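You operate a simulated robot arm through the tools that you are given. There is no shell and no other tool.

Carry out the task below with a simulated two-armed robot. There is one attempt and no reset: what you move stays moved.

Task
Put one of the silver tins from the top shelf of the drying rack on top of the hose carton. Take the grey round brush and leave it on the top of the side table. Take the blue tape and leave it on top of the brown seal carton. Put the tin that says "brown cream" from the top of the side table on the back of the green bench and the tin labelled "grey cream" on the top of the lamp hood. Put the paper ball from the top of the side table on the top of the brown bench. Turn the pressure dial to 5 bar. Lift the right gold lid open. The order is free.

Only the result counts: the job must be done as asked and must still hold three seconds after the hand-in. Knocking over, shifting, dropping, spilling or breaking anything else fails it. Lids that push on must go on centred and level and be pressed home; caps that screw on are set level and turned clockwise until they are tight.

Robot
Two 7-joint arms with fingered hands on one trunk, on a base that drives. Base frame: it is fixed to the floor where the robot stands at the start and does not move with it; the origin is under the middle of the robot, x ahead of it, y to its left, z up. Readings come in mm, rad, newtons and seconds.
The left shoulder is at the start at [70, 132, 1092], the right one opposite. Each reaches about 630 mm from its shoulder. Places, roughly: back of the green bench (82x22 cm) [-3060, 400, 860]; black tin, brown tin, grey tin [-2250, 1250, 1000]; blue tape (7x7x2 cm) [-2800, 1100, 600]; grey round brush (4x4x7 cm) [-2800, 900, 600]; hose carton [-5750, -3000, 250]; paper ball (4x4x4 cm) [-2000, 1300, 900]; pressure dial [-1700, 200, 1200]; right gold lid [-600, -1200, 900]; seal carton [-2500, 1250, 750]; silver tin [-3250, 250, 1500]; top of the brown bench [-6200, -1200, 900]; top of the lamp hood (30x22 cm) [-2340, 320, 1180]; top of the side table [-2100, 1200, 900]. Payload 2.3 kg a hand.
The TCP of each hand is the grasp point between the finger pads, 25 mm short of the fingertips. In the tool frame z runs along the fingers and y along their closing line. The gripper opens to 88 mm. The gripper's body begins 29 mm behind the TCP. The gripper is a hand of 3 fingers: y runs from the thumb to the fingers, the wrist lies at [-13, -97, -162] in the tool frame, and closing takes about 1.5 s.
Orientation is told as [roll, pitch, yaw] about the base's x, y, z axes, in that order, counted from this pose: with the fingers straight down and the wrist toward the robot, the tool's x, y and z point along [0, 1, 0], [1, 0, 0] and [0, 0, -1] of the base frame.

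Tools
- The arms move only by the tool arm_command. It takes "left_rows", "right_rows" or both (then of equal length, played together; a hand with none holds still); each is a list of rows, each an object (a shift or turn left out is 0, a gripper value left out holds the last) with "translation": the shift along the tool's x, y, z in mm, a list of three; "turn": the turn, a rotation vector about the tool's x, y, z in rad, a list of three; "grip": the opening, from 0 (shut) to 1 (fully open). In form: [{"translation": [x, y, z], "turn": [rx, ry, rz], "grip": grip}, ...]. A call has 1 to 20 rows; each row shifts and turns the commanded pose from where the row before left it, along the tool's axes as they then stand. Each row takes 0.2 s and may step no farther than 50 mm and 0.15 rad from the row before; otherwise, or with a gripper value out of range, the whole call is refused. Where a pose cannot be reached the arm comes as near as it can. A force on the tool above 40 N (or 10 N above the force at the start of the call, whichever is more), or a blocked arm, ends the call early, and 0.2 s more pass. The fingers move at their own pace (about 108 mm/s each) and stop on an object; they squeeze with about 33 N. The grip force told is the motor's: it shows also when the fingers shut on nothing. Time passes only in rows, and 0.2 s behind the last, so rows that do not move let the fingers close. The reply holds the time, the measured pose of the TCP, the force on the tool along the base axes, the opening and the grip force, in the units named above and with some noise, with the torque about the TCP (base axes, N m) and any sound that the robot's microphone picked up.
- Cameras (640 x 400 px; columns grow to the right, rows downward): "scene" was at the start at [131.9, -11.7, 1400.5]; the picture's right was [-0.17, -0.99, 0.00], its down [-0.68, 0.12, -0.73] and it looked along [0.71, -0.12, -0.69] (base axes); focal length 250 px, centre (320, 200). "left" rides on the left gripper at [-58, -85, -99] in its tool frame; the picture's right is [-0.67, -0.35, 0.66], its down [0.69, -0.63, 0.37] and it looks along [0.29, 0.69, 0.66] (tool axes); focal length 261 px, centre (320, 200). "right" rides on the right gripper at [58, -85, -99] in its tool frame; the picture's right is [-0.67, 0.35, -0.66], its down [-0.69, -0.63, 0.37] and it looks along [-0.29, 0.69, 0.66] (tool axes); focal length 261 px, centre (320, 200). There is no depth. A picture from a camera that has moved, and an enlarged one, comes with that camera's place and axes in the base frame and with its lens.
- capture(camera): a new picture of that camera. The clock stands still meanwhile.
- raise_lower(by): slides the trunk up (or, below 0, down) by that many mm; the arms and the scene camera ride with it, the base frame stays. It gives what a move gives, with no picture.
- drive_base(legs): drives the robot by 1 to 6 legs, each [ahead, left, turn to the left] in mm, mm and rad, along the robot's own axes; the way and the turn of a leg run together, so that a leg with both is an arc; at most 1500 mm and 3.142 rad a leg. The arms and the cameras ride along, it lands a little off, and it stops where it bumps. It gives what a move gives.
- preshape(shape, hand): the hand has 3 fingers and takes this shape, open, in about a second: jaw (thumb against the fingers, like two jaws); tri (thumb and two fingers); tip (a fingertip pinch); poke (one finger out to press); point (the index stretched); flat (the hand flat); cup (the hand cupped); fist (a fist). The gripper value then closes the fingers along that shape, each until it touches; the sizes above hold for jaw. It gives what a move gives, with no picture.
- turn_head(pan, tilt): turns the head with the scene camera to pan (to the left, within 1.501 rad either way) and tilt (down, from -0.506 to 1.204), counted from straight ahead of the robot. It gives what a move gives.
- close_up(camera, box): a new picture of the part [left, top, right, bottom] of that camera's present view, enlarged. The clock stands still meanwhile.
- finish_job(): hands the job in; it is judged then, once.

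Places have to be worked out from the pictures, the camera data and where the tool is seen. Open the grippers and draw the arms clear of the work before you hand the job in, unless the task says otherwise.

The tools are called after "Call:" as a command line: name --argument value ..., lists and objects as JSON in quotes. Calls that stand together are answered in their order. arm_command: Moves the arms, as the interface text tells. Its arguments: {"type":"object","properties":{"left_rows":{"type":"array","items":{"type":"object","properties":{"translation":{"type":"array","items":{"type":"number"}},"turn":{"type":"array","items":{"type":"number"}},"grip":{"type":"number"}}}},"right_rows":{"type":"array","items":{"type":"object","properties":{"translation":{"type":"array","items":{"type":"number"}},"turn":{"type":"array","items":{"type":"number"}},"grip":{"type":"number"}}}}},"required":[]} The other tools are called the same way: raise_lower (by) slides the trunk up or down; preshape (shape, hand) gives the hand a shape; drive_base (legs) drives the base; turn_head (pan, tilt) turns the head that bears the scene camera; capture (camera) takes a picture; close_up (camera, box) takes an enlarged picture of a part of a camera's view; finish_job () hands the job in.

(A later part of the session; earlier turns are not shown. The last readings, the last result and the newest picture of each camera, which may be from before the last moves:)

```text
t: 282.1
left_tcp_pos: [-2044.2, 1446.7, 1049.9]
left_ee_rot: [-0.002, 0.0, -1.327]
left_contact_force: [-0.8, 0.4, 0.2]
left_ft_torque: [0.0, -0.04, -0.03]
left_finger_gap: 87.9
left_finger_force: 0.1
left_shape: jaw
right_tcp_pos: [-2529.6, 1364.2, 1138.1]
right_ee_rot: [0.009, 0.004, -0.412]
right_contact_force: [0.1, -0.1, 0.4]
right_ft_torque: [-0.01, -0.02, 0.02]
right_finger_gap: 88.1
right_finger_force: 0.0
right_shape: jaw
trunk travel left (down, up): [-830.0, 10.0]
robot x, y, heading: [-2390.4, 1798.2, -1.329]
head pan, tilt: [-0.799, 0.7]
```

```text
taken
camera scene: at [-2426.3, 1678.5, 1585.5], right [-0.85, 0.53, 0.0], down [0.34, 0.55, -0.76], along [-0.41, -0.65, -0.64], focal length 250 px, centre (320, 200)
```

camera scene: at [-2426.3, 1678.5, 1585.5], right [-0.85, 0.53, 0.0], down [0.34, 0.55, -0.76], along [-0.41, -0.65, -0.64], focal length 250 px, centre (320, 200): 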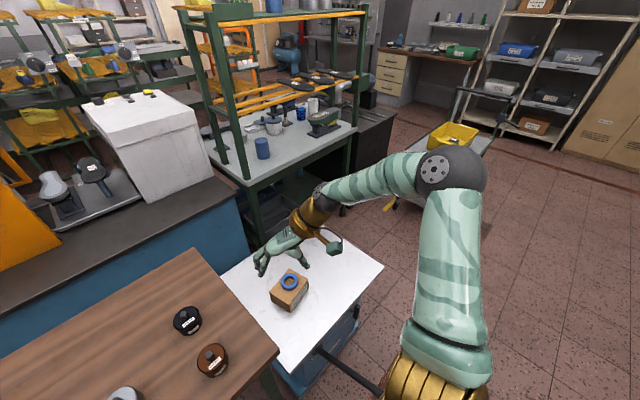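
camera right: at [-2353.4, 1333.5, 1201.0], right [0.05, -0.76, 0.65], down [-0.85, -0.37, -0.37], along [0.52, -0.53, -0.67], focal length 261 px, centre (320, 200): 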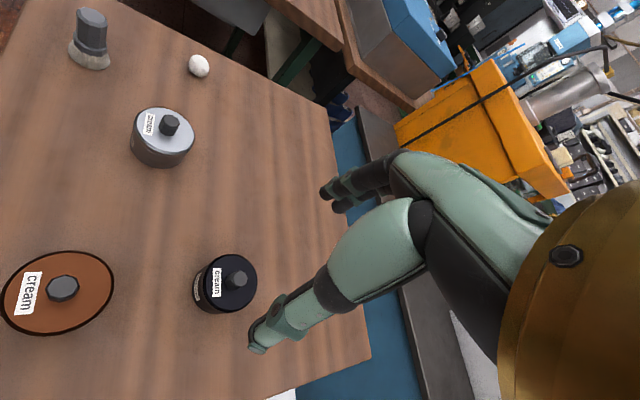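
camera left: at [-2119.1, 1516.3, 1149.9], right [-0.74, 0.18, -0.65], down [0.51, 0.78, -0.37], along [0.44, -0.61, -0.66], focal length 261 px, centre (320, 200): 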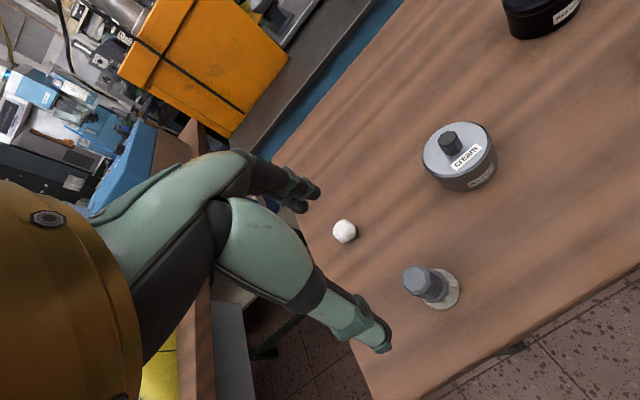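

The right arm is now in the elbow-out branch and moves freely. I bring the right hand over the brown tin at z ≈ 1000.

Call:
arm_command --right_rows '[{"translation": [12.1, 33.2, 20]}, {"translation": [12.1, 33.2, 20]}, {"translation": [12.1, 33.2, 20]}, {"translation": [12.1, 33.2, 20]}, {"translation": [12.1, 33.2, 20]}, {"translation": [12.3, 33, 20]}, {"turn": [0, 0, 0]}, {"turn": [0, 0, 0]}]'

Call:
turn_head --pan 0.0 --tilt 0.85

Call:
capture --camera "scene"

Call:
capture --camera "right"

```text
t: 283.9
left_tcp_pos: [-2044.8, 1448.7, 1050.5]
left_ee_rot: [-0.002, 0.0, -1.328]
left_contact_force: [-0.1, 0.3, -0.3]
left_ft_torque: [-0.02, -0.02, -0.01]
left_finger_gap: 87.6
left_finger_force: 0.1
left_shape: jaw
right_tcp_pos: [-2318.0, 1352.6, 1019.5]
right_ee_rot: [0.006, 0.005, -0.411]
right_contact_force: [0.6, -0.9, -0.1]
right_ft_torque: [0.05, 0.0, -0.01]
right_finger_gap: 88.2
right_finger_force: 0.0
right_shape: jaw
trunk travel left (down, up): [-830.0, 10.0]
robot x, y, heading: [-2397.1, 1797.1, -1.333]
head pan, tilt: [-0.799, 0.7]
```

```text
t: 285.0
left_tcp_pos: [-2043.1, 1448.2, 1049.9]
left_ee_rot: [-0.002, 0.001, -1.329]
left_contact_force: [-1.0, -0.3, -0.5]
left_ft_torque: [0.02, -0.01, -0.04]
left_finger_gap: 87.4
left_finger_force: 0.0
left_shape: jaw
right_tcp_pos: [-2318.4, 1352.8, 1019.7]
right_ee_rot: [0.006, 0.007, -0.41]
right_contact_force: [-0.3, 0.1, 0.0]
right_ft_torque: [0.01, 0.02, -0.01]
right_finger_gap: 87.8
right_finger_force: 0.2
right_shape: jaw
trunk travel left (down, up): [-830.0, 10.0]
robot x, y, heading: [-2394.5, 1796.7, -1.328]
head pan, tilt: [0.0, 0.85]
```

```text
taken
camera scene: at [-2362.5, 1674.3, 1573.2], right [-0.97, -0.24, 0.0], down [-0.18, 0.73, -0.66], along [0.16, -0.64, -0.75], focal length 250 px, centre (320, 200)
```

scene: 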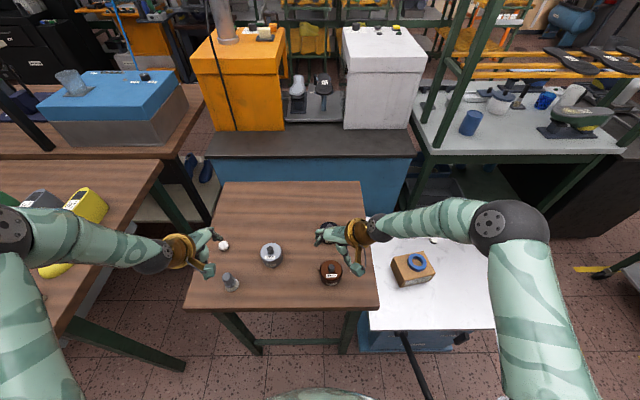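

```text
taken
camera right: at [-2372.9, 1438.6, 1119.5], right [0.05, -0.76, 0.65], down [-0.85, -0.37, -0.37], along [0.52, -0.53, -0.67], focal length 261 px, centre (320, 200)
```

right: 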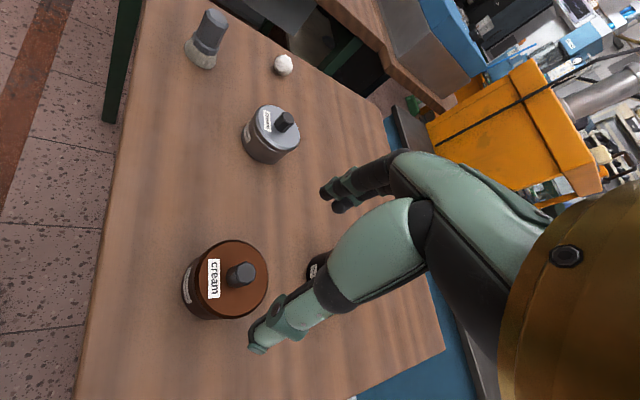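

The brown tin is within about 4 mm of the right TCP. I correct and descend to z ≈ 891, with the palm just clearing the knob.

Call:
arm_command --right_rows '[{"translation": [-3, 2.5, 0]}, {"translation": [0, 0, 40]}, {"translation": [0, 0, 40]}, {"translation": [0, 0, 30]}, {"translation": [0, 0, 10]}, {"turn": [0, 0, 0]}, {"turn": [0, 0, 0]}]'

Call:
capture --camera "right"

Call:
close_up --camera "scene" --box '[270, 210, 398, 290]'

```text
t: 286.6
left_tcp_pos: [-2043.3, 1447.5, 1049.4]
left_ee_rot: [-0.002, 0.0, -1.329]
left_contact_force: [0.5, 0.2, -0.8]
left_ft_torque: [0.03, -0.01, -0.03]
left_finger_gap: 87.5
left_finger_force: 0.2
left_shape: jaw
right_tcp_pos: [-2320.7, 1352.3, 900.2]
right_ee_rot: [0.008, 0.006, -0.411]
right_contact_force: [0.0, -0.9, -0.2]
right_ft_torque: [0.0, 0.02, -0.03]
right_finger_gap: 88.0
right_finger_force: 0.0
right_shape: jaw
trunk travel left (down, up): [-830.0, 10.0]
robot x, y, heading: [-2391.7, 1796.5, -1.33]
head pan, tilt: [0.0, 0.85]
```

```text
taken
camera right: at [-2374.1, 1437.4, 999.6], right [0.05, -0.76, 0.65], down [-0.85, -0.37, -0.37], along [0.52, -0.53, -0.67], focal length 261 px, centre (320, 200)
```

right: 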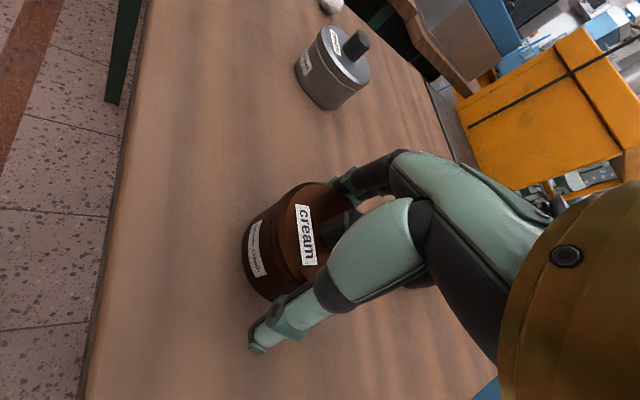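

```text
5.00 times, centred on (334, 250) of scene
camera zoom: at [-2362.1, 1674.3, 1573.2], right [-0.97, -0.24, 0.0], down [-0.18, 0.73, -0.66], along [0.16, -0.64, -0.75], focal length 1249 px, centre (250, -50)
```

zoom: 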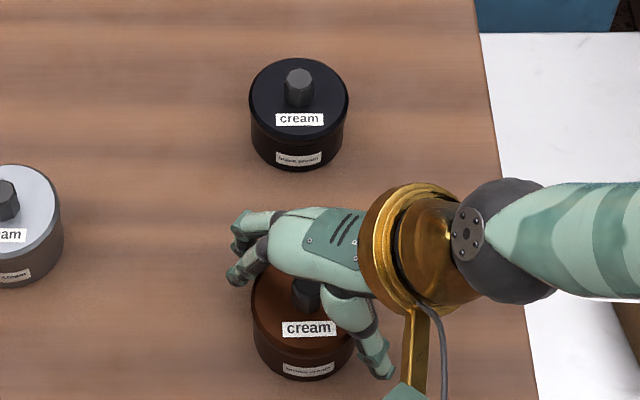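

The hand is nicely centred around the tin. I lower the last 7 mm and close on the body.

Call:
arm_command --right_rows '[{"translation": [0, 0, 7]}, {"turn": [0, 0, 0]}, {"grip": 0.0}, {"grip": 0.0}, {"grip": 0.0}, {"turn": [0, 0, 0]}]'

Call:
capture --camera "right"

```text
t: 288.0
left_tcp_pos: [-2043.0, 1447.7, 1050.0]
left_ee_rot: [-0.004, 0.0, -1.327]
left_contact_force: [-0.3, -0.2, 0.2]
left_ft_torque: [0.02, 0.0, 0.02]
left_finger_gap: 87.4
left_finger_force: 0.0
left_shape: jaw
right_tcp_pos: [-2320.0, 1350.5, 893.1]
right_ee_rot: [0.006, 0.006, -0.414]
right_contact_force: [1.6, -1.3, 3.8]
right_ft_torque: [0.07, 0.14, -0.01]
right_finger_gap: 58.3
right_finger_force: 32.6
right_shape: jaw
trunk travel left (down, up): [-830.0, 10.0]
robot x, y, heading: [-2392.9, 1795.4, -1.333]
head pan, tilt: [0.0, 0.85]
```

```text
taken
camera right: at [-2373.2, 1436.5, 993.5], right [0.05, -0.76, 0.65], down [-0.85, -0.37, -0.37], along [0.52, -0.53, -0.67], focal length 261 px, centre (320, 200)
```

right: 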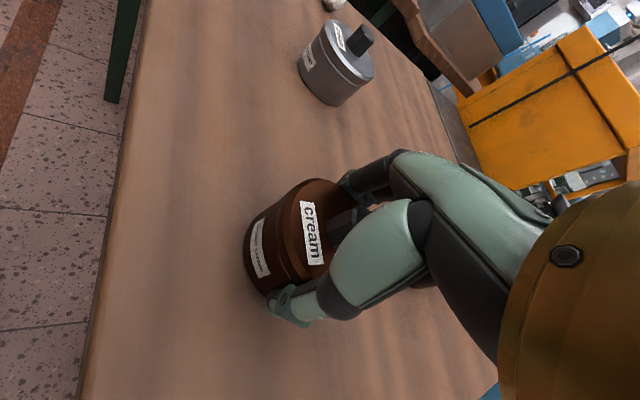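

The brown tin is gripped (gap 58 mm). I lift it, and at the same time move the left hand toward the grey tin at about [-2128, 1337].

Call:
arm_command --right_rows '[{"translation": [0, 0, -15]}, {"translation": [0, 0, -25]}, {"translation": [0, 0, -35]}, {"translation": [0, 0, -35]}, {"translation": [0, 0, -35]}, {"turn": [0, 0, 0]}]'

Call:
capture --camera "scene"

Call:
capture --camera "left"

```text
t: 289.4
left_tcp_pos: [-2043.0, 1446.8, 1049.4]
left_ee_rot: [0.0, -0.001, -1.328]
left_contact_force: [0.0, -0.4, 0.1]
left_ft_torque: [-0.01, 0.02, 0.0]
left_finger_gap: 87.5
left_finger_force: 0.0
left_shape: jaw
right_tcp_pos: [-2319.2, 1348.0, 1038.2]
right_ee_rot: [0.008, 0.008, -0.413]
right_contact_force: [0.2, -0.7, -2.0]
right_ft_torque: [-0.02, -0.04, -0.05]
right_finger_gap: 58.5
right_finger_force: 33.2
right_shape: jaw
trunk travel left (down, up): [-830.0, 10.0]
robot x, y, heading: [-2391.6, 1794.1, -1.332]
head pan, tilt: [0.0, 0.85]
```

```text
taken
camera scene: at [-2362.1, 1673.3, 1573.1], right [-0.97, -0.24, 0.0], down [-0.18, 0.73, -0.66], along [0.16, -0.64, -0.75], focal length 250 px, centre (320, 200)
```

scene: 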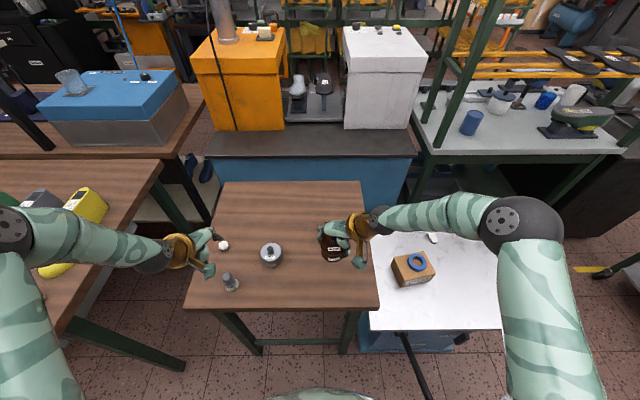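

```text
taken
camera left: at [-2119.2, 1515.5, 1149.4], right [-0.74, 0.18, -0.65], down [0.51, 0.78, -0.37], along [0.44, -0.61, -0.66], focal length 261 px, centre (320, 200)
```

left: 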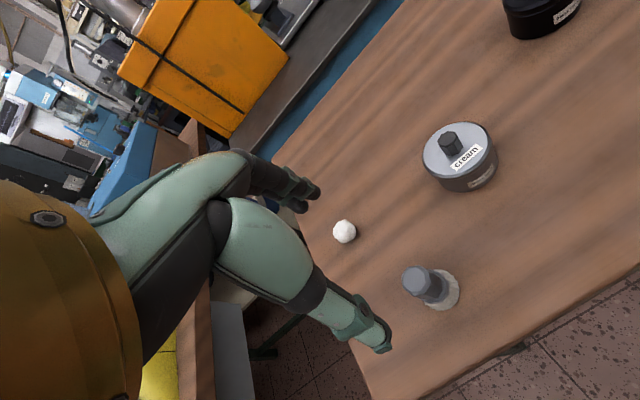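

The grey tin measures at [-2127, 1339]. I shift the right hand aside and move the left hand above the grey tin.

Call:
arm_command --left_rows '[{"translation": [-27, 21, 0]}, {"translation": [-27, 21, 0]}, {"translation": [-27, 21, 0]}, {"translation": [-26.2, 21.4, 0]}, {"translation": [0, 0, 20]}, {"turn": [0, 0, 0]}]' --right_rows '[{"translation": [-24, -32, 0]}, {"translation": [-24, -32, 0]}, {"translation": [-24, -32, 0]}, {"translation": [0, 0, 0]}, {"translation": [0, 0, 0]}, {"translation": [0, 0, 0]}]'

Call:
capture --camera "left"

```text
t: 290.8
left_tcp_pos: [-2124.2, 1339.1, 1028.5]
left_ee_rot: [-0.001, 0.0, -1.328]
left_contact_force: [-0.3, 0.3, -0.5]
left_ft_torque: [-0.03, 0.04, -0.01]
left_finger_gap: 87.5
left_finger_force: 0.1
left_shape: jaw
right_tcp_pos: [-2436.5, 1322.5, 1035.5]
right_ee_rot: [0.007, 0.005, -0.412]
right_contact_force: [0.3, -0.3, -2.8]
right_ft_torque: [-0.03, -0.02, -0.02]
right_finger_gap: 58.4
right_finger_force: 32.6
right_shape: jaw
trunk travel left (down, up): [-830.0, 10.0]
robot x, y, heading: [-2393.8, 1795.5, -1.33]
head pan, tilt: [0.0, 0.85]
```

```text
taken
camera left: at [-2200.0, 1407.9, 1128.7], right [-0.74, 0.18, -0.65], down [0.51, 0.78, -0.37], along [0.44, -0.61, -0.66], focal length 261 px, centre (320, 200)
```

left: 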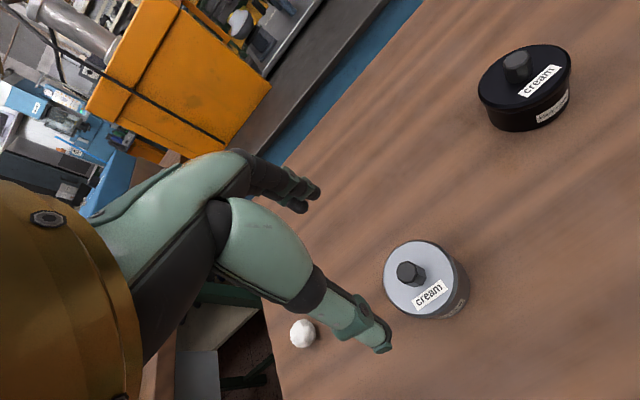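

Aligned within 3 mm. I descend the left hand around the grey tin to z ≈ 893 and close.

Call:
arm_command --left_rows '[{"translation": [-2.4, 0.5, 0]}, {"translation": [0, 0, 40]}, {"translation": [0, 0, 40]}, {"translation": [0, 0, 30]}, {"translation": [0, 0, 15]}, {"turn": [0, 0, 0]}, {"turn": [0, 0, 0]}]'

Call:
capture --camera "left"

```text
t: 292.4
left_tcp_pos: [-2129.6, 1338.0, 906.5]
left_ee_rot: [-0.002, -0.001, -1.328]
left_contact_force: [-0.3, 0.0, -0.3]
left_ft_torque: [0.0, 0.01, 0.04]
left_finger_gap: 87.5
left_finger_force: 0.1
left_shape: jaw
right_tcp_pos: [-2436.0, 1322.6, 1035.9]
right_ee_rot: [0.008, 0.008, -0.41]
right_contact_force: [-0.7, 0.2, -2.7]
right_ft_torque: [0.0, 0.0, 0.02]
right_finger_gap: 58.1
right_finger_force: 33.2
right_shape: jaw
trunk travel left (down, up): [-830.0, 10.0]
robot x, y, heading: [-2395.7, 1795.2, -1.331]
head pan, tilt: [0.0, 0.85]
```

```text
taken
camera left: at [-2205.5, 1407.9, 1006.3], right [-0.74, 0.18, -0.65], down [0.51, 0.78, -0.37], along [0.44, -0.61, -0.66], focal length 261 px, centre (320, 200)
```

left: 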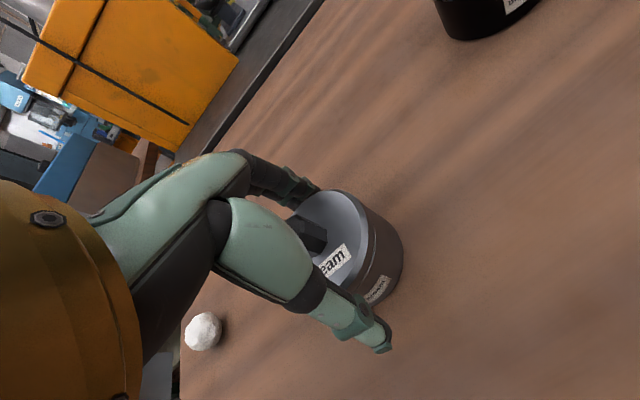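

Call:
arm_command --left_rows '[{"translation": [0, 0, 7]}, {"translation": [0, 0, 6]}, {"turn": [0, 0, 0]}, {"grip": 0.0}, {"grip": 0.0}, {"grip": 0.0}, {"turn": [0, 0, 0]}]'

Call:
capture --camera "left"

```text
t: 294.0
left_tcp_pos: [-2131.2, 1338.4, 894.0]
left_ee_rot: [-0.003, 0.0, -1.329]
left_contact_force: [-0.4, -2.7, 5.1]
left_ft_torque: [0.14, 0.08, 0.01]
left_finger_gap: 58.9
left_finger_force: 33.4
left_shape: jaw
right_tcp_pos: [-2437.2, 1323.6, 1035.8]
right_ee_rot: [0.009, 0.009, -0.41]
right_contact_force: [0.6, 0.8, -2.5]
right_ft_torque: [0.01, 0.01, 0.02]
right_finger_gap: 58.1
right_finger_force: 33.4
right_shape: jaw
trunk travel left (down, up): [-830.0, 10.0]
robot x, y, heading: [-2392.5, 1796.8, -1.335]
head pan, tilt: [0.0, 0.85]
```

```text
taken
camera left: at [-2205.7, 1407.4, 992.6], right [-0.73, 0.18, -0.65], down [0.51, 0.78, -0.37], along [0.44, -0.61, -0.66], focal length 261 px, centre (320, 200)
```

left: 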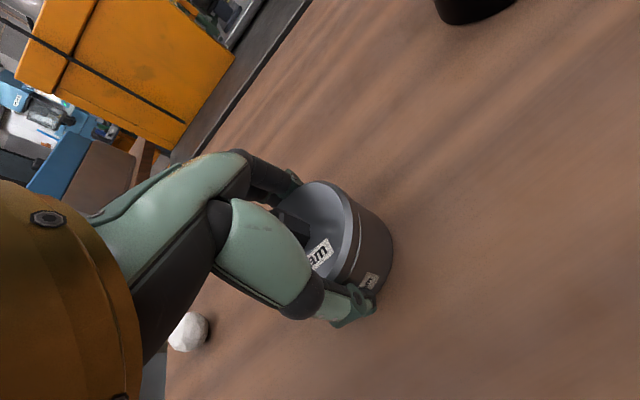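

Both tins are held. I lift the grey tin clear, back away north, and strafe west toward the pocket behind the green bench.

Call:
arm_command --left_rows '[{"translation": [0, 0, -15]}, {"translation": [0, 0, -30]}, {"translation": [0, 0, -40]}, {"translation": [0, 0, -40]}, {"translation": [0, -20, -30]}, {"turn": [0, 0, 0]}]'

Call:
capture --camera "scene"

Call:
drive_base --legs '[[-300, 0, 0], [0, -1080, 0]]'

Call:
turn_head --pan 0.0 --tilt 0.6

Call:
capture --camera "scene"

```text
t: 295.4
left_tcp_pos: [-2131.4, 1359.6, 1047.7]
left_ee_rot: [-0.002, 0.002, -1.329]
left_contact_force: [1.1, 0.6, -3.4]
left_ft_torque: [-0.02, -0.01, 0.0]
left_finger_gap: 58.9
left_finger_force: 32.7
left_shape: jaw
right_tcp_pos: [-2435.2, 1321.9, 1035.9]
right_ee_rot: [0.009, 0.009, -0.411]
right_contact_force: [-0.6, 0.5, -3.2]
right_ft_torque: [0.01, 0.0, -0.04]
right_finger_gap: 58.2
right_finger_force: 33.4
right_shape: jaw
trunk travel left (down, up): [-830.0, 10.0]
robot x, y, heading: [-2393.9, 1796.4, -1.335]
head pan, tilt: [0.0, 0.85]
```

```text
taken
camera scene: at [-2362.0, 1672.4, 1573.0], right [-0.97, -0.24, 0.0], down [-0.18, 0.73, -0.66], along [0.16, -0.64, -0.75], focal length 250 px, centre (320, 200)
```

scene: 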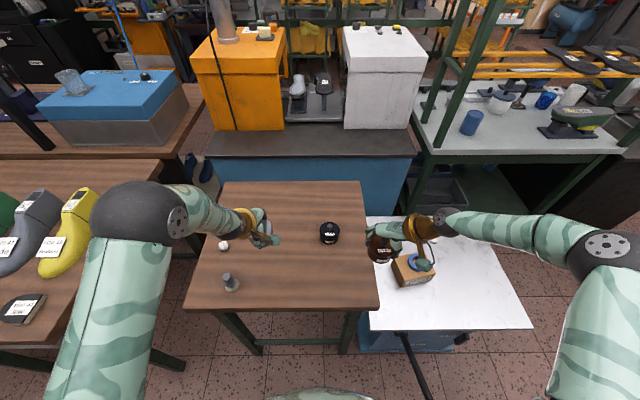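

```text
t: 302.5
left_tcp_pos: [-3220.0, 1390.9, 1048.0]
left_ee_rot: [-0.005, 0.001, -1.305]
left_contact_force: [0.0, 0.6, -3.6]
left_ft_torque: [0.0, 0.0, 0.01]
left_finger_gap: 58.9
left_finger_force: 32.8
left_shape: jaw
right_tcp_pos: [-3522.4, 1346.6, 1036.4]
right_ee_rot: [0.008, 0.009, -0.388]
right_contact_force: [0.0, 0.5, -3.3]
right_ft_torque: [0.02, 0.0, -0.03]
right_finger_gap: 58.0
right_finger_force: 33.3
right_shape: jaw
trunk travel left (down, up): [-830.0, 10.0]
robot x, y, heading: [-3492.5, 1822.4, -1.311]
head pan, tilt: [0.0, 0.85]
```

```text
t: 303.2
left_tcp_pos: [-3221.1, 1390.8, 1047.5]
left_ee_rot: [-0.001, 0.002, -1.306]
left_contact_force: [0.3, -0.3, -3.8]
left_ft_torque: [-0.01, -0.02, 0.03]
left_finger_gap: 58.9
left_finger_force: 33.3
left_shape: jaw
right_tcp_pos: [-3523.7, 1346.0, 1035.0]
right_ee_rot: [0.008, 0.007, -0.39]
right_contact_force: [-0.1, -0.3, -3.2]
right_ft_torque: [0.04, 0.0, 0.01]
right_finger_gap: 58.3
right_finger_force: 33.0
right_shape: jaw
trunk travel left (down, up): [-830.0, 10.0]
robot x, y, heading: [-3492.8, 1824.8, -1.309]
head pan, tilt: [0.0, 0.6]
```

```text
taken
camera scene: at [-3455.9, 1688.4, 1593.8], right [-0.97, -0.26, 0.0], down [-0.15, 0.55, -0.82], along [0.21, -0.8, -0.57], focal length 250 px, centre (320, 200)
```

scene: 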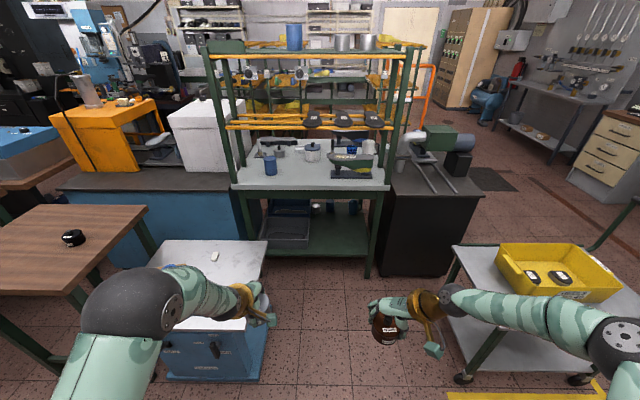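

The north side of the green bench and drying rack is now in clear view. I zoom in on the bench back and the rack's top shelf.

Call:
close_up --camera "scene" --box '[220, 100, 400, 210]'

Call:
close_up --camera "scene" --box '[220, 10, 420, 130]'

```text
3.56 times, centred on (310, 155) of scene
camera zoom: at [-3455.9, 1688.4, 1593.8], right [-0.97, -0.26, 0.0], down [-0.15, 0.55, -0.82], along [0.21, -0.8, -0.57], focal length 888 px, centre (356, 360)
```

zoom: 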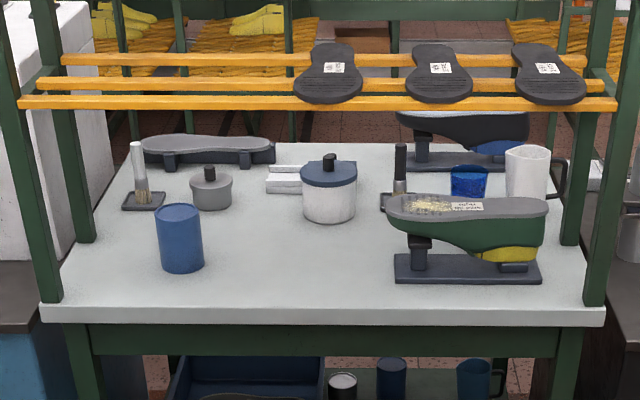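

```text
3.20 times, centred on (320, 70) of scene
camera zoom: at [-3455.9, 1688.4, 1593.8], right [-0.97, -0.26, 0.0], down [-0.15, 0.55, -0.82], along [0.21, -0.8, -0.57], focal length 799 px, centre (320, 616)
```

zoom: 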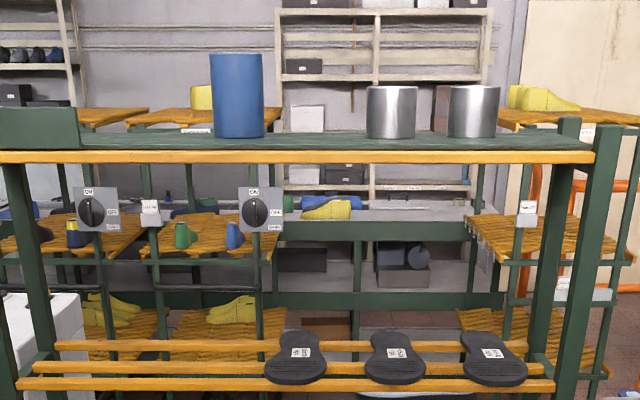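

The back strip of the bench (under the rack) has a free area between the blue cup and the sole stand. I tuck the left hand (grey tin) back and to the side before driving into the pocket.

Call:
arm_command --left_rows '[{"translation": [20, -33, 0]}, {"translation": [20, -33, 0]}, {"translation": [20, -33, 0]}, {"translation": [20, -33, 0]}, {"translation": [20, -33, 0]}, {"translation": [20, -33, 0]}, {"turn": [0, 0, 0]}]' --right_rows '[{"turn": [0, 0, 0.1]}, {"turn": [0, 0, 0.1]}, {"turn": [0, 0, 0.1]}, {"turn": [0, 0, 0.1]}, {"turn": [0, 0, 0.1]}, {"turn": [0, 0, 0]}, {"turn": [0, 0, 0]}]'

Call:
capture --camera "scene"

```text
t: 304.9
left_tcp_pos: [-3145.8, 1606.1, 1041.8]
left_ee_rot: [-0.003, 0.0, -1.306]
left_contact_force: [-0.3, -0.8, -3.8]
left_ft_torque: [0.02, -0.02, -0.02]
left_finger_gap: 58.7
left_finger_force: 33.0
left_shape: jaw
left hand out of reach, approached as far as the arm can: row 6
right_tcp_pos: [-3524.3, 1347.0, 1035.0]
right_ee_rot: [0.004, 0.011, -0.89]
right_contact_force: [-0.4, -0.1, -4.0]
right_ft_torque: [0.02, 0.01, -0.01]
right_finger_gap: 58.3
right_finger_force: 32.5
right_shape: jaw
trunk travel left (down, up): [-830.0, 10.0]
robot x, y, heading: [-3489.3, 1821.7, -1.313]
head pan, tilt: [0.0, 0.6]
```

```text
taken
camera scene: at [-3456.0, 1688.5, 1593.9], right [-0.97, -0.26, 0.0], down [-0.15, 0.55, -0.82], along [0.21, -0.8, -0.57], focal length 250 px, centre (320, 200)
```

scene: 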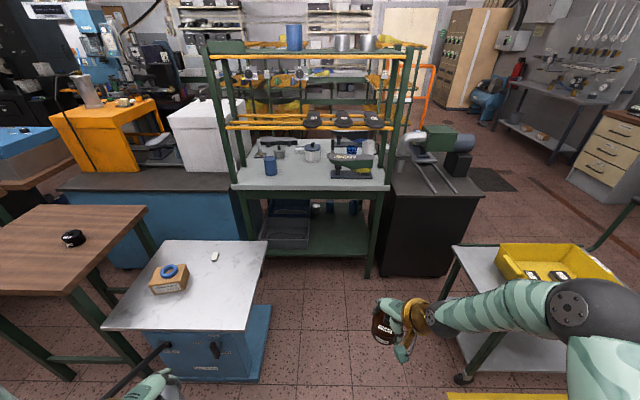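

I correct heading and drive toward the bench, stopping before the hand reaches the rack.

Call:
drive_base --legs '[[0, 0, -0.022], [790, 70, 0]]'

Call:
turn_head --pan -0.1 --tilt 0.6

Call:
capture --camera "scene"

```text
t: 309.5
left_tcp_pos: [-2884.4, 852.6, 1041.9]
left_ee_rot: [-0.004, 0.0, -1.312]
left_contact_force: [-0.2, 0.1, -2.1]
left_ft_torque: [-0.02, -0.03, 0.0]
left_finger_gap: 58.8
left_finger_force: 33.2
left_shape: jaw
right_tcp_pos: [-3263.6, 596.0, 1035.7]
right_ee_rot: [0.005, 0.009, -0.894]
right_contact_force: [0.0, -0.5, -1.8]
right_ft_torque: [-0.01, -0.01, -0.02]
right_finger_gap: 58.0
right_finger_force: 32.7
right_shape: jaw
trunk travel left (down, up): [-830.0, 10.0]
robot x, y, heading: [-3232.5, 1069.6, -1.314]
head pan, tilt: [0.0, 0.6]
```

```text
t: 310.1
left_tcp_pos: [-2884.2, 852.6, 1042.4]
left_ee_rot: [-0.002, 0.002, -1.311]
left_contact_force: [-0.1, -0.1, -3.1]
left_ft_torque: [0.01, 0.0, -0.02]
left_finger_gap: 58.8
left_finger_force: 33.3
left_shape: jaw
right_tcp_pos: [-3264.1, 595.2, 1034.9]
right_ee_rot: [0.003, 0.01, -0.895]
right_contact_force: [0.1, 0.6, -2.5]
right_ft_torque: [0.0, -0.01, 0.0]
right_finger_gap: 58.0
right_finger_force: 33.0
right_shape: jaw
trunk travel left (down, up): [-830.0, 10.0]
robot x, y, heading: [-3224.9, 1069.3, -1.315]
head pan, tilt: [-0.099, 0.6]
```

```text
taken
camera scene: at [-3201.4, 935.1, 1594.0], right [-0.99, -0.16, 0.0], down [-0.09, 0.56, -0.82], along [0.13, -0.81, -0.57], focal length 250 px, centre (320, 200)
```

scene: 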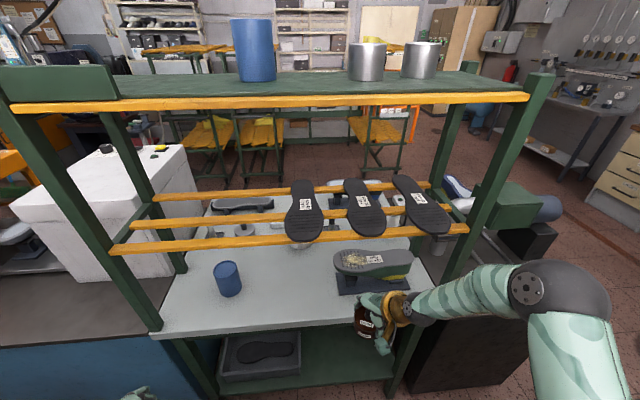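

I lower the right hand to z ≈ 930 (below the slats at z ≈ 1189) and drive ahead 170 mm.

Call:
arm_command --right_rows '[{"translation": [0, 0, 35]}, {"translation": [0, 0, 35]}, {"translation": [0, 0, 32]}, {"turn": [0, 0, 0]}]'

Call:
drive_base --legs '[[0, 0, -0.02], [150, 0, 0]]'

Call:
capture --camera "scene"

Call:
capture --camera "right"

```text
t: 311.1
left_tcp_pos: [-2882.7, 851.7, 1040.7]
left_ee_rot: [-0.004, 0.001, -1.313]
left_contact_force: [0.3, 0.7, -3.9]
left_ft_torque: [0.01, -0.03, 0.01]
left_finger_gap: 58.9
left_finger_force: 33.3
left_shape: jaw
right_tcp_pos: [-3264.7, 596.6, 931.4]
right_ee_rot: [0.004, 0.01, -0.895]
right_contact_force: [-0.4, 0.0, -2.1]
right_ft_torque: [0.0, -0.01, 0.05]
right_finger_gap: 58.2
right_finger_force: 33.4
right_shape: jaw
trunk travel left (down, up): [-830.0, 10.0]
robot x, y, heading: [-3231.7, 1071.4, -1.321]
head pan, tilt: [-0.099, 0.6]
```

```text
t: 312.9
left_tcp_pos: [-2852.6, 701.6, 1042.1]
left_ee_rot: [-0.003, -0.002, -1.33]
left_contact_force: [-0.2, 0.3, -3.2]
left_ft_torque: [0.02, -0.01, -0.02]
left_finger_gap: 58.5
left_finger_force: 33.6
left_shape: jaw
right_tcp_pos: [-3237.4, 452.3, 935.5]
right_ee_rot: [0.002, 0.007, -0.915]
right_contact_force: [-3.6, 11.3, -2.0]
right_ft_torque: [-0.06, -0.03, 0.08]
right_finger_gap: 57.8
right_finger_force: 33.2
right_shape: jaw
trunk travel left (down, up): [-830.0, 10.0]
robot x, y, heading: [-3190.5, 922.7, -1.338]
head pan, tilt: [-0.099, 0.6]
```

```text
taken
camera scene: at [-3169.9, 792.7, 1594.6], right [-0.99, -0.14, 0.0], down [-0.08, 0.56, -0.83], along [0.11, -0.82, -0.56], focal length 250 px, centre (320, 200)
```

scene: 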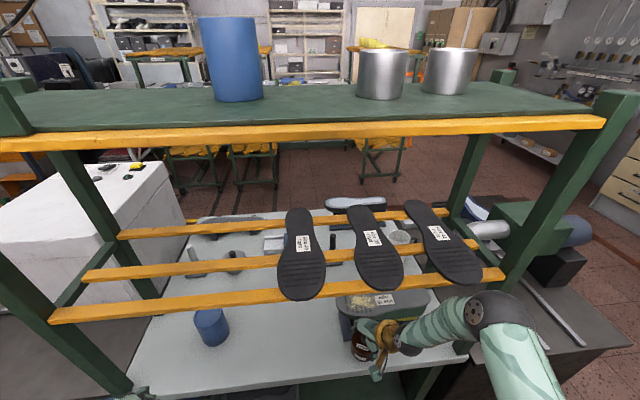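

```text
taken
camera right: at [-3243.5, 554.0, 1034.1], right [-0.32, -0.69, 0.65], down [-0.93, 0.08, -0.36], along [0.2, -0.72, -0.67], focal length 261 px, centre (320, 200)
```

right: 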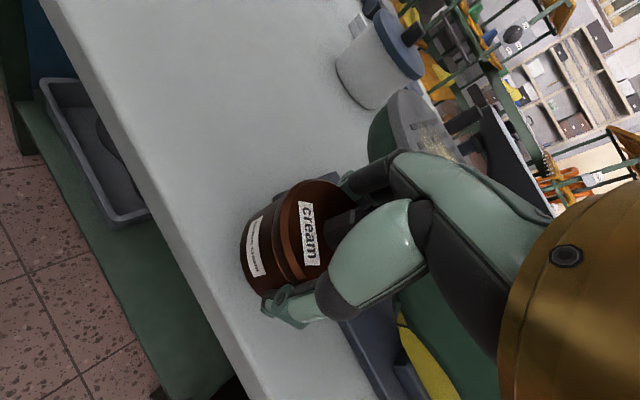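

The right hand touched the sole stand (11 N). I back off at once and check that it has not moved.

Call:
drive_base --legs '[[-60, 0, 0]]'

Call:
capture --camera "scene"

Call:
capture --camera "right"

Call:
close_up --camera "scene" --box '[180, 200, 470, 380]'

```text
t: 313.8
left_tcp_pos: [-2863.5, 744.9, 1038.3]
left_ee_rot: [-0.004, 0.011, -1.33]
left_contact_force: [-0.5, -0.3, -1.9]
left_ft_torque: [0.01, -0.02, 0.01]
left_finger_gap: 59.1
left_finger_force: 32.7
left_shape: jaw
right_tcp_pos: [-3249.1, 497.7, 928.4]
right_ee_rot: [0.007, 0.017, -0.916]
right_contact_force: [0.6, -0.3, -3.3]
right_ft_torque: [0.03, 0.0, -0.01]
right_finger_gap: 58.0
right_finger_force: 33.1
right_shape: jaw
trunk travel left (down, up): [-830.0, 10.0]
robot x, y, heading: [-3207.4, 975.4, -1.338]
head pan, tilt: [-0.099, 0.6]
```

```text
taken
camera scene: at [-3178.7, 830.1, 1592.6], right [-0.99, -0.14, 0.0], down [-0.08, 0.57, -0.82], along [0.11, -0.81, -0.57], focal length 250 px, centre (320, 200)
```

scene: 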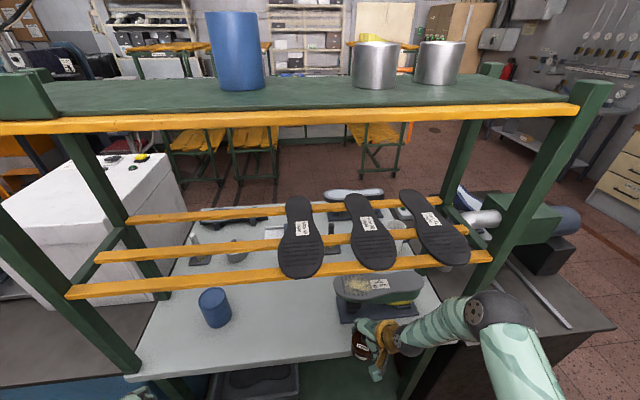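

```text
taken
camera right: at [-3254.0, 598.3, 1029.6], right [-0.31, -0.7, 0.64], down [-0.93, 0.09, -0.36], along [0.19, -0.71, -0.67], focal length 261 px, centre (320, 200)
```

right: 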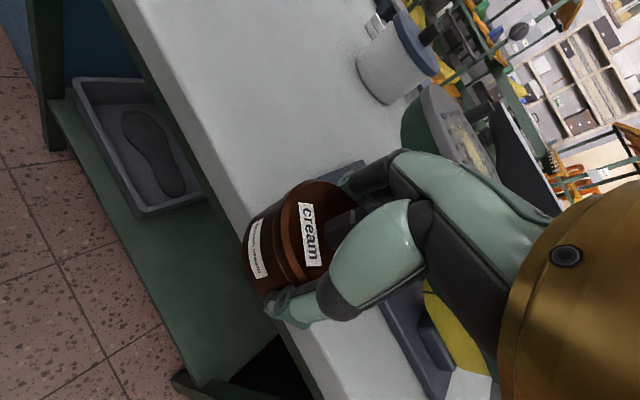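

```text
2.21 times, centred on (325, 290) of scene
camera zoom: at [-3178.7, 830.1, 1592.6], right [-0.99, -0.14, 0.0], down [-0.08, 0.57, -0.82], along [0.11, -0.81, -0.57], focal length 551 px, centre (309, 1)
```

zoom: 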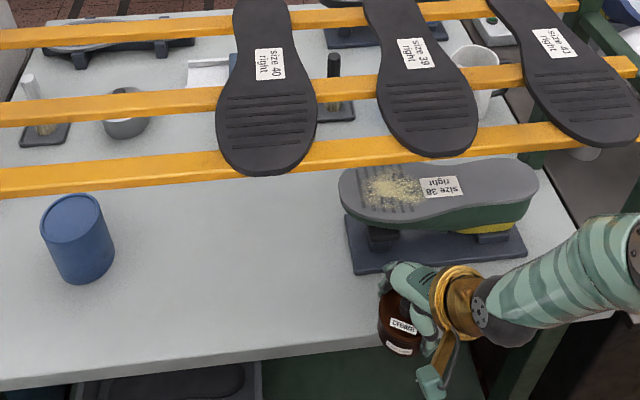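

The stand still lies parallel to the bench edge at its original place within measurement error. I slide the right hand 195 mm east, clear of the stand, before going in.

Call:
arm_command --right_rows '[{"translation": [35.6, 15.9, 0]}, {"translation": [35.6, 15.9, 0]}, {"translation": [35.6, 15.9, 0]}, {"translation": [35.6, 15.9, 0]}, {"translation": [35.6, 15.9, 0]}, {"turn": [0, 0, 0]}]'

Call:
turn_head --pan 0.0 --tilt 0.8

Call:
capture --camera "scene"

Call:
capture --camera "right"

```text
t: 315.2
left_tcp_pos: [-2866.2, 752.7, 1040.8]
left_ee_rot: [-0.002, 0.002, -1.331]
left_contact_force: [-0.1, 0.3, -2.5]
left_ft_torque: [-0.04, -0.01, -0.01]
left_finger_gap: 58.7
left_finger_force: 33.1
left_shape: jaw
right_tcp_pos: [-3059.6, 547.6, 934.1]
right_ee_rot: [0.003, 0.01, -0.913]
right_contact_force: [-0.4, 0.2, -3.9]
right_ft_torque: [0.01, 0.0, -0.01]
right_finger_gap: 57.8
right_finger_force: 33.1
right_shape: jaw
trunk travel left (down, up): [-830.0, 10.0]
robot x, y, heading: [-3206.2, 971.2, -1.33]
head pan, tilt: [-0.099, 0.6]
```

```text
t: 316.0
left_tcp_pos: [-2864.8, 753.8, 1042.2]
left_ee_rot: [-0.003, 0.001, -1.332]
left_contact_force: [0.0, 0.1, -3.4]
left_ft_torque: [0.01, -0.01, 0.01]
left_finger_gap: 58.9
left_finger_force: 32.9
left_shape: jaw
right_tcp_pos: [-3061.0, 547.5, 932.6]
right_ee_rot: [0.003, 0.012, -0.916]
right_contact_force: [0.6, 0.0, -2.7]
right_ft_torque: [-0.01, -0.01, -0.01]
right_finger_gap: 58.2
right_finger_force: 32.7
right_shape: jaw
trunk travel left (down, up): [-830.0, 10.0]
robot x, y, heading: [-3205.9, 978.1, -1.336]
head pan, tilt: [0.0, 0.799]
```

```text
taken
camera scene: at [-3174.6, 851.4, 1577.1], right [-0.97, -0.23, 0.0], down [-0.17, 0.7, -0.7], along [0.16, -0.68, -0.72], focal length 250 px, centre (320, 200)
```

scene: 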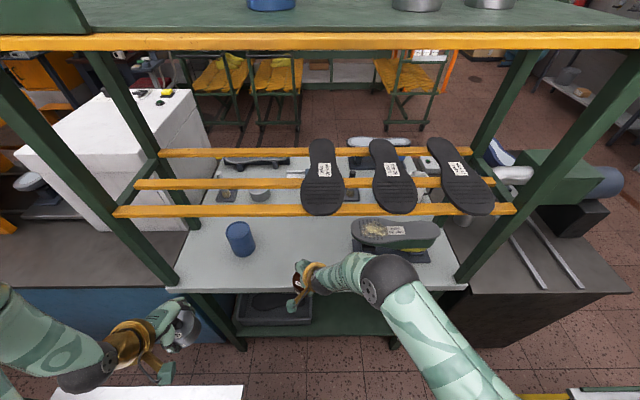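

```text
taken
camera right: at [-3065.2, 650.4, 1033.8], right [-0.32, -0.69, 0.65], down [-0.93, 0.08, -0.36], along [0.2, -0.72, -0.67], focal length 261 px, centre (320, 200)
```

right: 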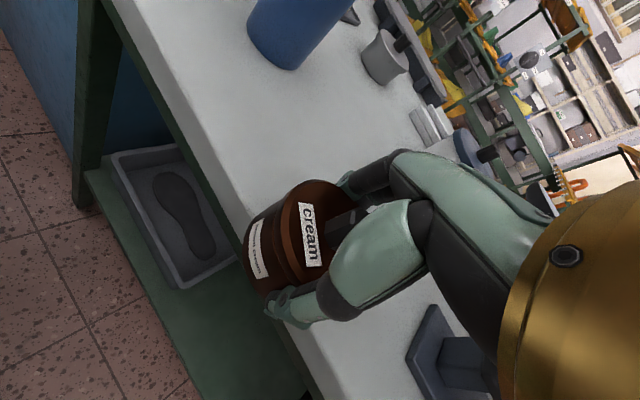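

The hand is now east of the stand. I drive ahead 75 mm, then extend the arm to about Y'=1145 on the bench back strip.

Call:
drive_base --legs '[[75, 0, 0]]'

Call:
arm_command --right_rows '[{"translation": [-8, 18, 0]}, {"translation": [-8, 18, 0]}, {"turn": [0, 0, 0]}]'

Call:
capture --camera "scene"

Call:
capture --camera "right"

```text
t: 317.0
left_tcp_pos: [-2848.8, 690.6, 1044.6]
left_ee_rot: [-0.004, -0.009, -1.325]
left_contact_force: [0.5, 1.2, -2.5]
left_ft_torque: [-0.04, -0.01, -0.04]
left_finger_gap: 58.7
left_finger_force: 33.5
left_shape: jaw
right_tcp_pos: [-3042.1, 485.9, 938.7]
right_ee_rot: [0.001, 0.001, -0.912]
right_contact_force: [-0.5, 0.4, -1.8]
right_ft_torque: [-0.05, -0.02, -0.05]
right_finger_gap: 57.9
right_finger_force: 32.8
right_shape: jaw
trunk travel left (down, up): [-830.0, 10.0]
robot x, y, heading: [-3186.4, 902.0, -1.333]
head pan, tilt: [0.0, 0.799]
```

```text
t: 317.8
left_tcp_pos: [-2846.1, 681.2, 1042.0]
left_ee_rot: [-0.004, 0.003, -1.326]
left_contact_force: [-0.7, 0.1, -2.3]
left_ft_torque: [0.02, -0.01, 0.02]
left_finger_gap: 59.1
left_finger_force: 33.6
left_shape: jaw
right_tcp_pos: [-3031.7, 444.3, 933.1]
right_ee_rot: [0.003, 0.01, -0.911]
right_contact_force: [0.2, 0.0, -3.3]
right_ft_torque: [-0.02, 0.02, -0.01]
right_finger_gap: 58.0
right_finger_force: 32.8
right_shape: jaw
right hand out of reach, approached as far as the arm can: row 2
trunk travel left (down, up): [-830.0, 10.0]
robot x, y, heading: [-3190.1, 904.7, -1.329]
head pan, tilt: [0.0, 0.799]
```

```text
taken
camera scene: at [-3156.6, 779.1, 1577.1], right [-0.97, -0.24, 0.0], down [-0.17, 0.7, -0.7], along [0.17, -0.68, -0.72], focal length 250 px, centre (320, 200)
```

scene: 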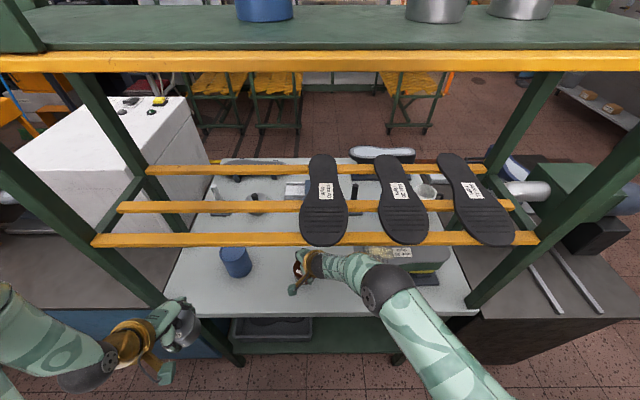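

```text
taken
camera right: at [-3037.1, 544.9, 1032.7], right [-0.31, -0.69, 0.65], down [-0.93, 0.08, -0.36], along [0.2, -0.72, -0.67], focal length 261 px, centre (320, 200)
```

right: 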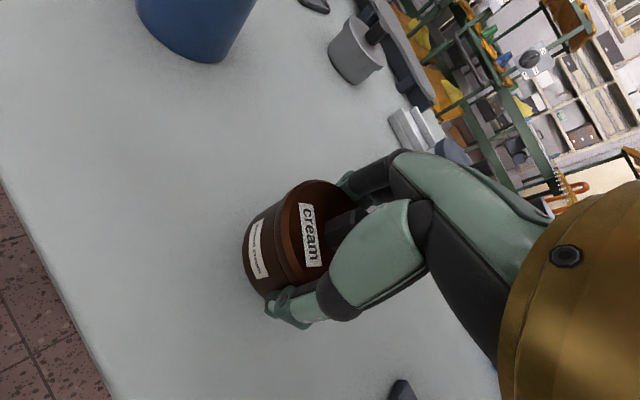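

The tin is over the free strip (Y' ≈ 1150). I lower it in steps to contact.

Call:
arm_command --right_rows '[{"translation": [0, 0, 15]}, {"translation": [0, 0, 12]}, {"turn": [0, 0, 0]}]'

Call:
arm_command --right_rows '[{"translation": [0, 0, 3]}, {"translation": [0, 0, 3]}, {"turn": [0, 0, 0]}]'

```text
t: 318.6
left_tcp_pos: [-2845.6, 680.9, 1040.6]
left_ee_rot: [-0.003, 0.003, -1.327]
left_contact_force: [0.5, 0.2, -4.0]
left_ft_torque: [-0.02, 0.05, -0.01]
left_finger_gap: 58.9
left_finger_force: 33.3
left_shape: jaw
right_tcp_pos: [-3033.4, 443.8, 904.4]
right_ee_rot: [0.002, 0.014, -0.91]
right_contact_force: [-1.0, 0.9, -2.6]
right_ft_torque: [-0.02, -0.02, 0.03]
right_finger_gap: 57.9
right_finger_force: 32.9
right_shape: jaw
trunk travel left (down, up): [-830.0, 10.0]
robot x, y, heading: [-3185.1, 903.3, -1.331]
head pan, tilt: [0.0, 0.799]
```

```text
t: 319.4
left_tcp_pos: [-2846.7, 681.8, 1042.4]
left_ee_rot: [-0.003, 0.001, -1.326]
left_contact_force: [-0.9, 0.2, -2.7]
left_ft_torque: [-0.03, -0.02, -0.02]
left_finger_gap: 58.7
left_finger_force: 34.0
left_shape: jaw
right_tcp_pos: [-3032.7, 443.1, 899.8]
right_ee_rot: [0.003, 0.01, -0.911]
right_contact_force: [-0.2, 0.9, -2.5]
right_ft_torque: [-0.02, 0.0, -0.01]
right_finger_gap: 57.8
right_finger_force: 33.3
right_shape: jaw
trunk travel left (down, up): [-830.0, 10.0]
robot x, y, heading: [-3190.1, 908.3, -1.331]
head pan, tilt: [0.0, 0.799]
```

Call:
arm_command --right_rows '[{"translation": [0, 0, 3]}, {"translation": [0, 0, 2]}, {"turn": [0, 0, 0]}]'

Call:
close_up --camera "right" --box '[220, 160, 380, 340]'

```text
t: 320.2
left_tcp_pos: [-2846.6, 681.9, 1041.5]
left_ee_rot: [-0.004, 0.002, -1.326]
left_contact_force: [-0.4, 0.7, -3.2]
left_ft_torque: [0.02, 0.01, -0.01]
left_finger_gap: 58.8
left_finger_force: 33.5
left_shape: jaw
right_tcp_pos: [-3031.6, 442.7, 894.5]
right_ee_rot: [0.003, 0.011, -0.91]
right_contact_force: [0.0, -0.6, -2.9]
right_ft_torque: [0.03, -0.02, -0.02]
right_finger_gap: 58.3
right_finger_force: 33.0
right_shape: jaw
trunk travel left (down, up): [-830.0, 10.0]
robot x, y, heading: [-3187.4, 903.7, -1.334]
head pan, tilt: [0.0, 0.799]
```

```text
2.22 times, centred on (300, 250) of right
camera zoom: at [-3037.9, 543.7, 995.1], right [-0.31, -0.69, 0.65], down [-0.93, 0.08, -0.36], along [0.2, -0.72, -0.67], focal length 579 px, centre (364, 89)
```

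zoom: 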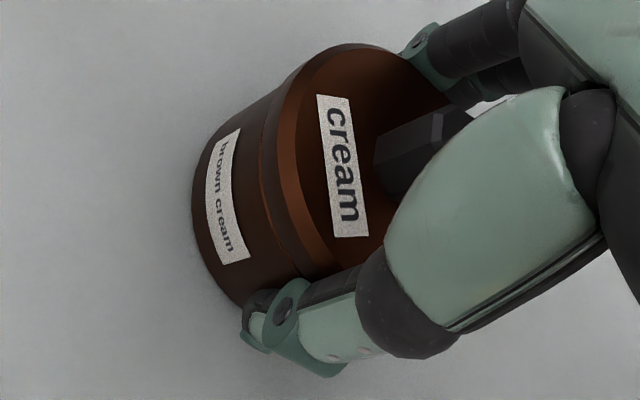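

Call:
arm_command --right_rows '[{"translation": [0, 0, 3]}, {"translation": [0, 0, 3]}, {"turn": [0, 0, 0]}]'

Call:
arm_command --right_rows '[{"translation": [0, 0, 2.5]}, {"translation": [0, 0, 2.5]}, {"turn": [0, 0, 0]}]'

```text
t: 321.0
left_tcp_pos: [-2847.2, 683.9, 1043.1]
left_ee_rot: [-0.003, -0.001, -1.327]
left_contact_force: [0.2, -0.6, -3.5]
left_ft_torque: [-0.02, 0.03, 0.04]
left_finger_gap: 59.0
left_finger_force: 32.8
left_shape: jaw
right_tcp_pos: [-3032.8, 445.1, 893.0]
right_ee_rot: [0.002, 0.004, -0.911]
right_contact_force: [4.9, -7.4, 26.7]
right_ft_torque: [0.1, 0.1, -0.06]
right_finger_gap: 57.4
right_finger_force: 32.9
right_shape: jaw
trunk travel left (down, up): [-830.0, 10.0]
robot x, y, heading: [-3189.7, 906.8, -1.329]
head pan, tilt: [0.0, 0.799]
```

```text
t: 321.5
left_tcp_pos: [-2848.8, 687.5, 1043.0]
left_ee_rot: [-0.004, -0.001, -1.327]
left_contact_force: [0.3, 0.1, -2.1]
left_ft_torque: [0.01, -0.02, -0.03]
left_finger_gap: 59.0
left_finger_force: 33.4
left_shape: jaw
right_tcp_pos: [-3032.2, 444.8, 891.9]
right_ee_rot: [0.003, -0.005, -0.911]
right_contact_force: [0.4, 1.5, 20.5]
right_ft_torque: [0.35, 0.27, -0.04]
right_finger_gap: 57.4
right_finger_force: 33.1
right_shape: jaw
trunk travel left (down, up): [-830.0, 10.0]
robot x, y, heading: [-3185.0, 901.9, -1.333]
head pan, tilt: [0.0, 0.799]
stopped in row 2 (right hand): the force on the tool passed its limit at 42 N (the readings are from after the stop); the commanded pose is now the measured one
```

The tin is on the bench (surface z ≈ 856). I ease off, open, lift 60 mm, and withdraw.

Call:
arm_command --right_rows '[{"translation": [0, 0, -2]}, {"grip": 1.0}, {"grip": 1.0}, {"grip": 1.0}, {"translation": [0, 0, -20]}, {"translation": [0, 0, -20]}, {"translation": [0, 0, -20]}, {"turn": [0, 0, 0]}]'

Call:
capture --camera "right"

```text
t: 323.3
left_tcp_pos: [-2846.9, 683.3, 1040.8]
left_ee_rot: [-0.004, -0.001, -1.326]
left_contact_force: [0.3, -1.0, -4.0]
left_ft_torque: [0.0, 0.01, -0.05]
left_finger_gap: 58.9
left_finger_force: 32.6
left_shape: jaw
right_tcp_pos: [-3031.5, 442.0, 953.6]
right_ee_rot: [0.005, 0.002, -0.911]
right_contact_force: [0.1, -0.6, -1.3]
right_ft_torque: [-0.02, 0.02, 0.01]
right_finger_gap: 87.9
right_finger_force: 0.1
right_shape: jaw
trunk travel left (down, up): [-830.0, 10.0]
robot x, y, heading: [-3191.0, 902.9, -1.332]
head pan, tilt: [0.0, 0.799]
```

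```text
taken
camera right: at [-3037.7, 544.1, 1052.7], right [-0.32, -0.69, 0.65], down [-0.93, 0.08, -0.37], along [0.2, -0.72, -0.66], focal length 261 px, centre (320, 200)
```

right: 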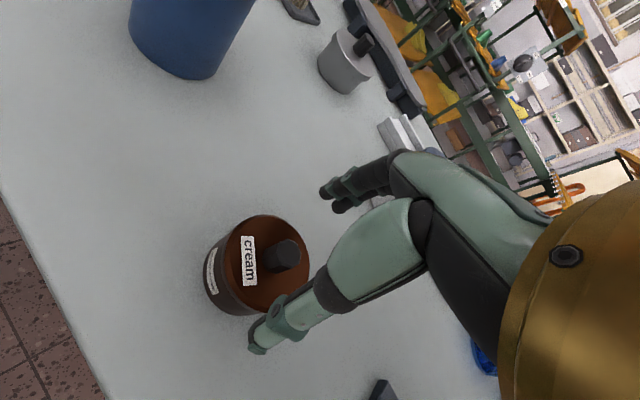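

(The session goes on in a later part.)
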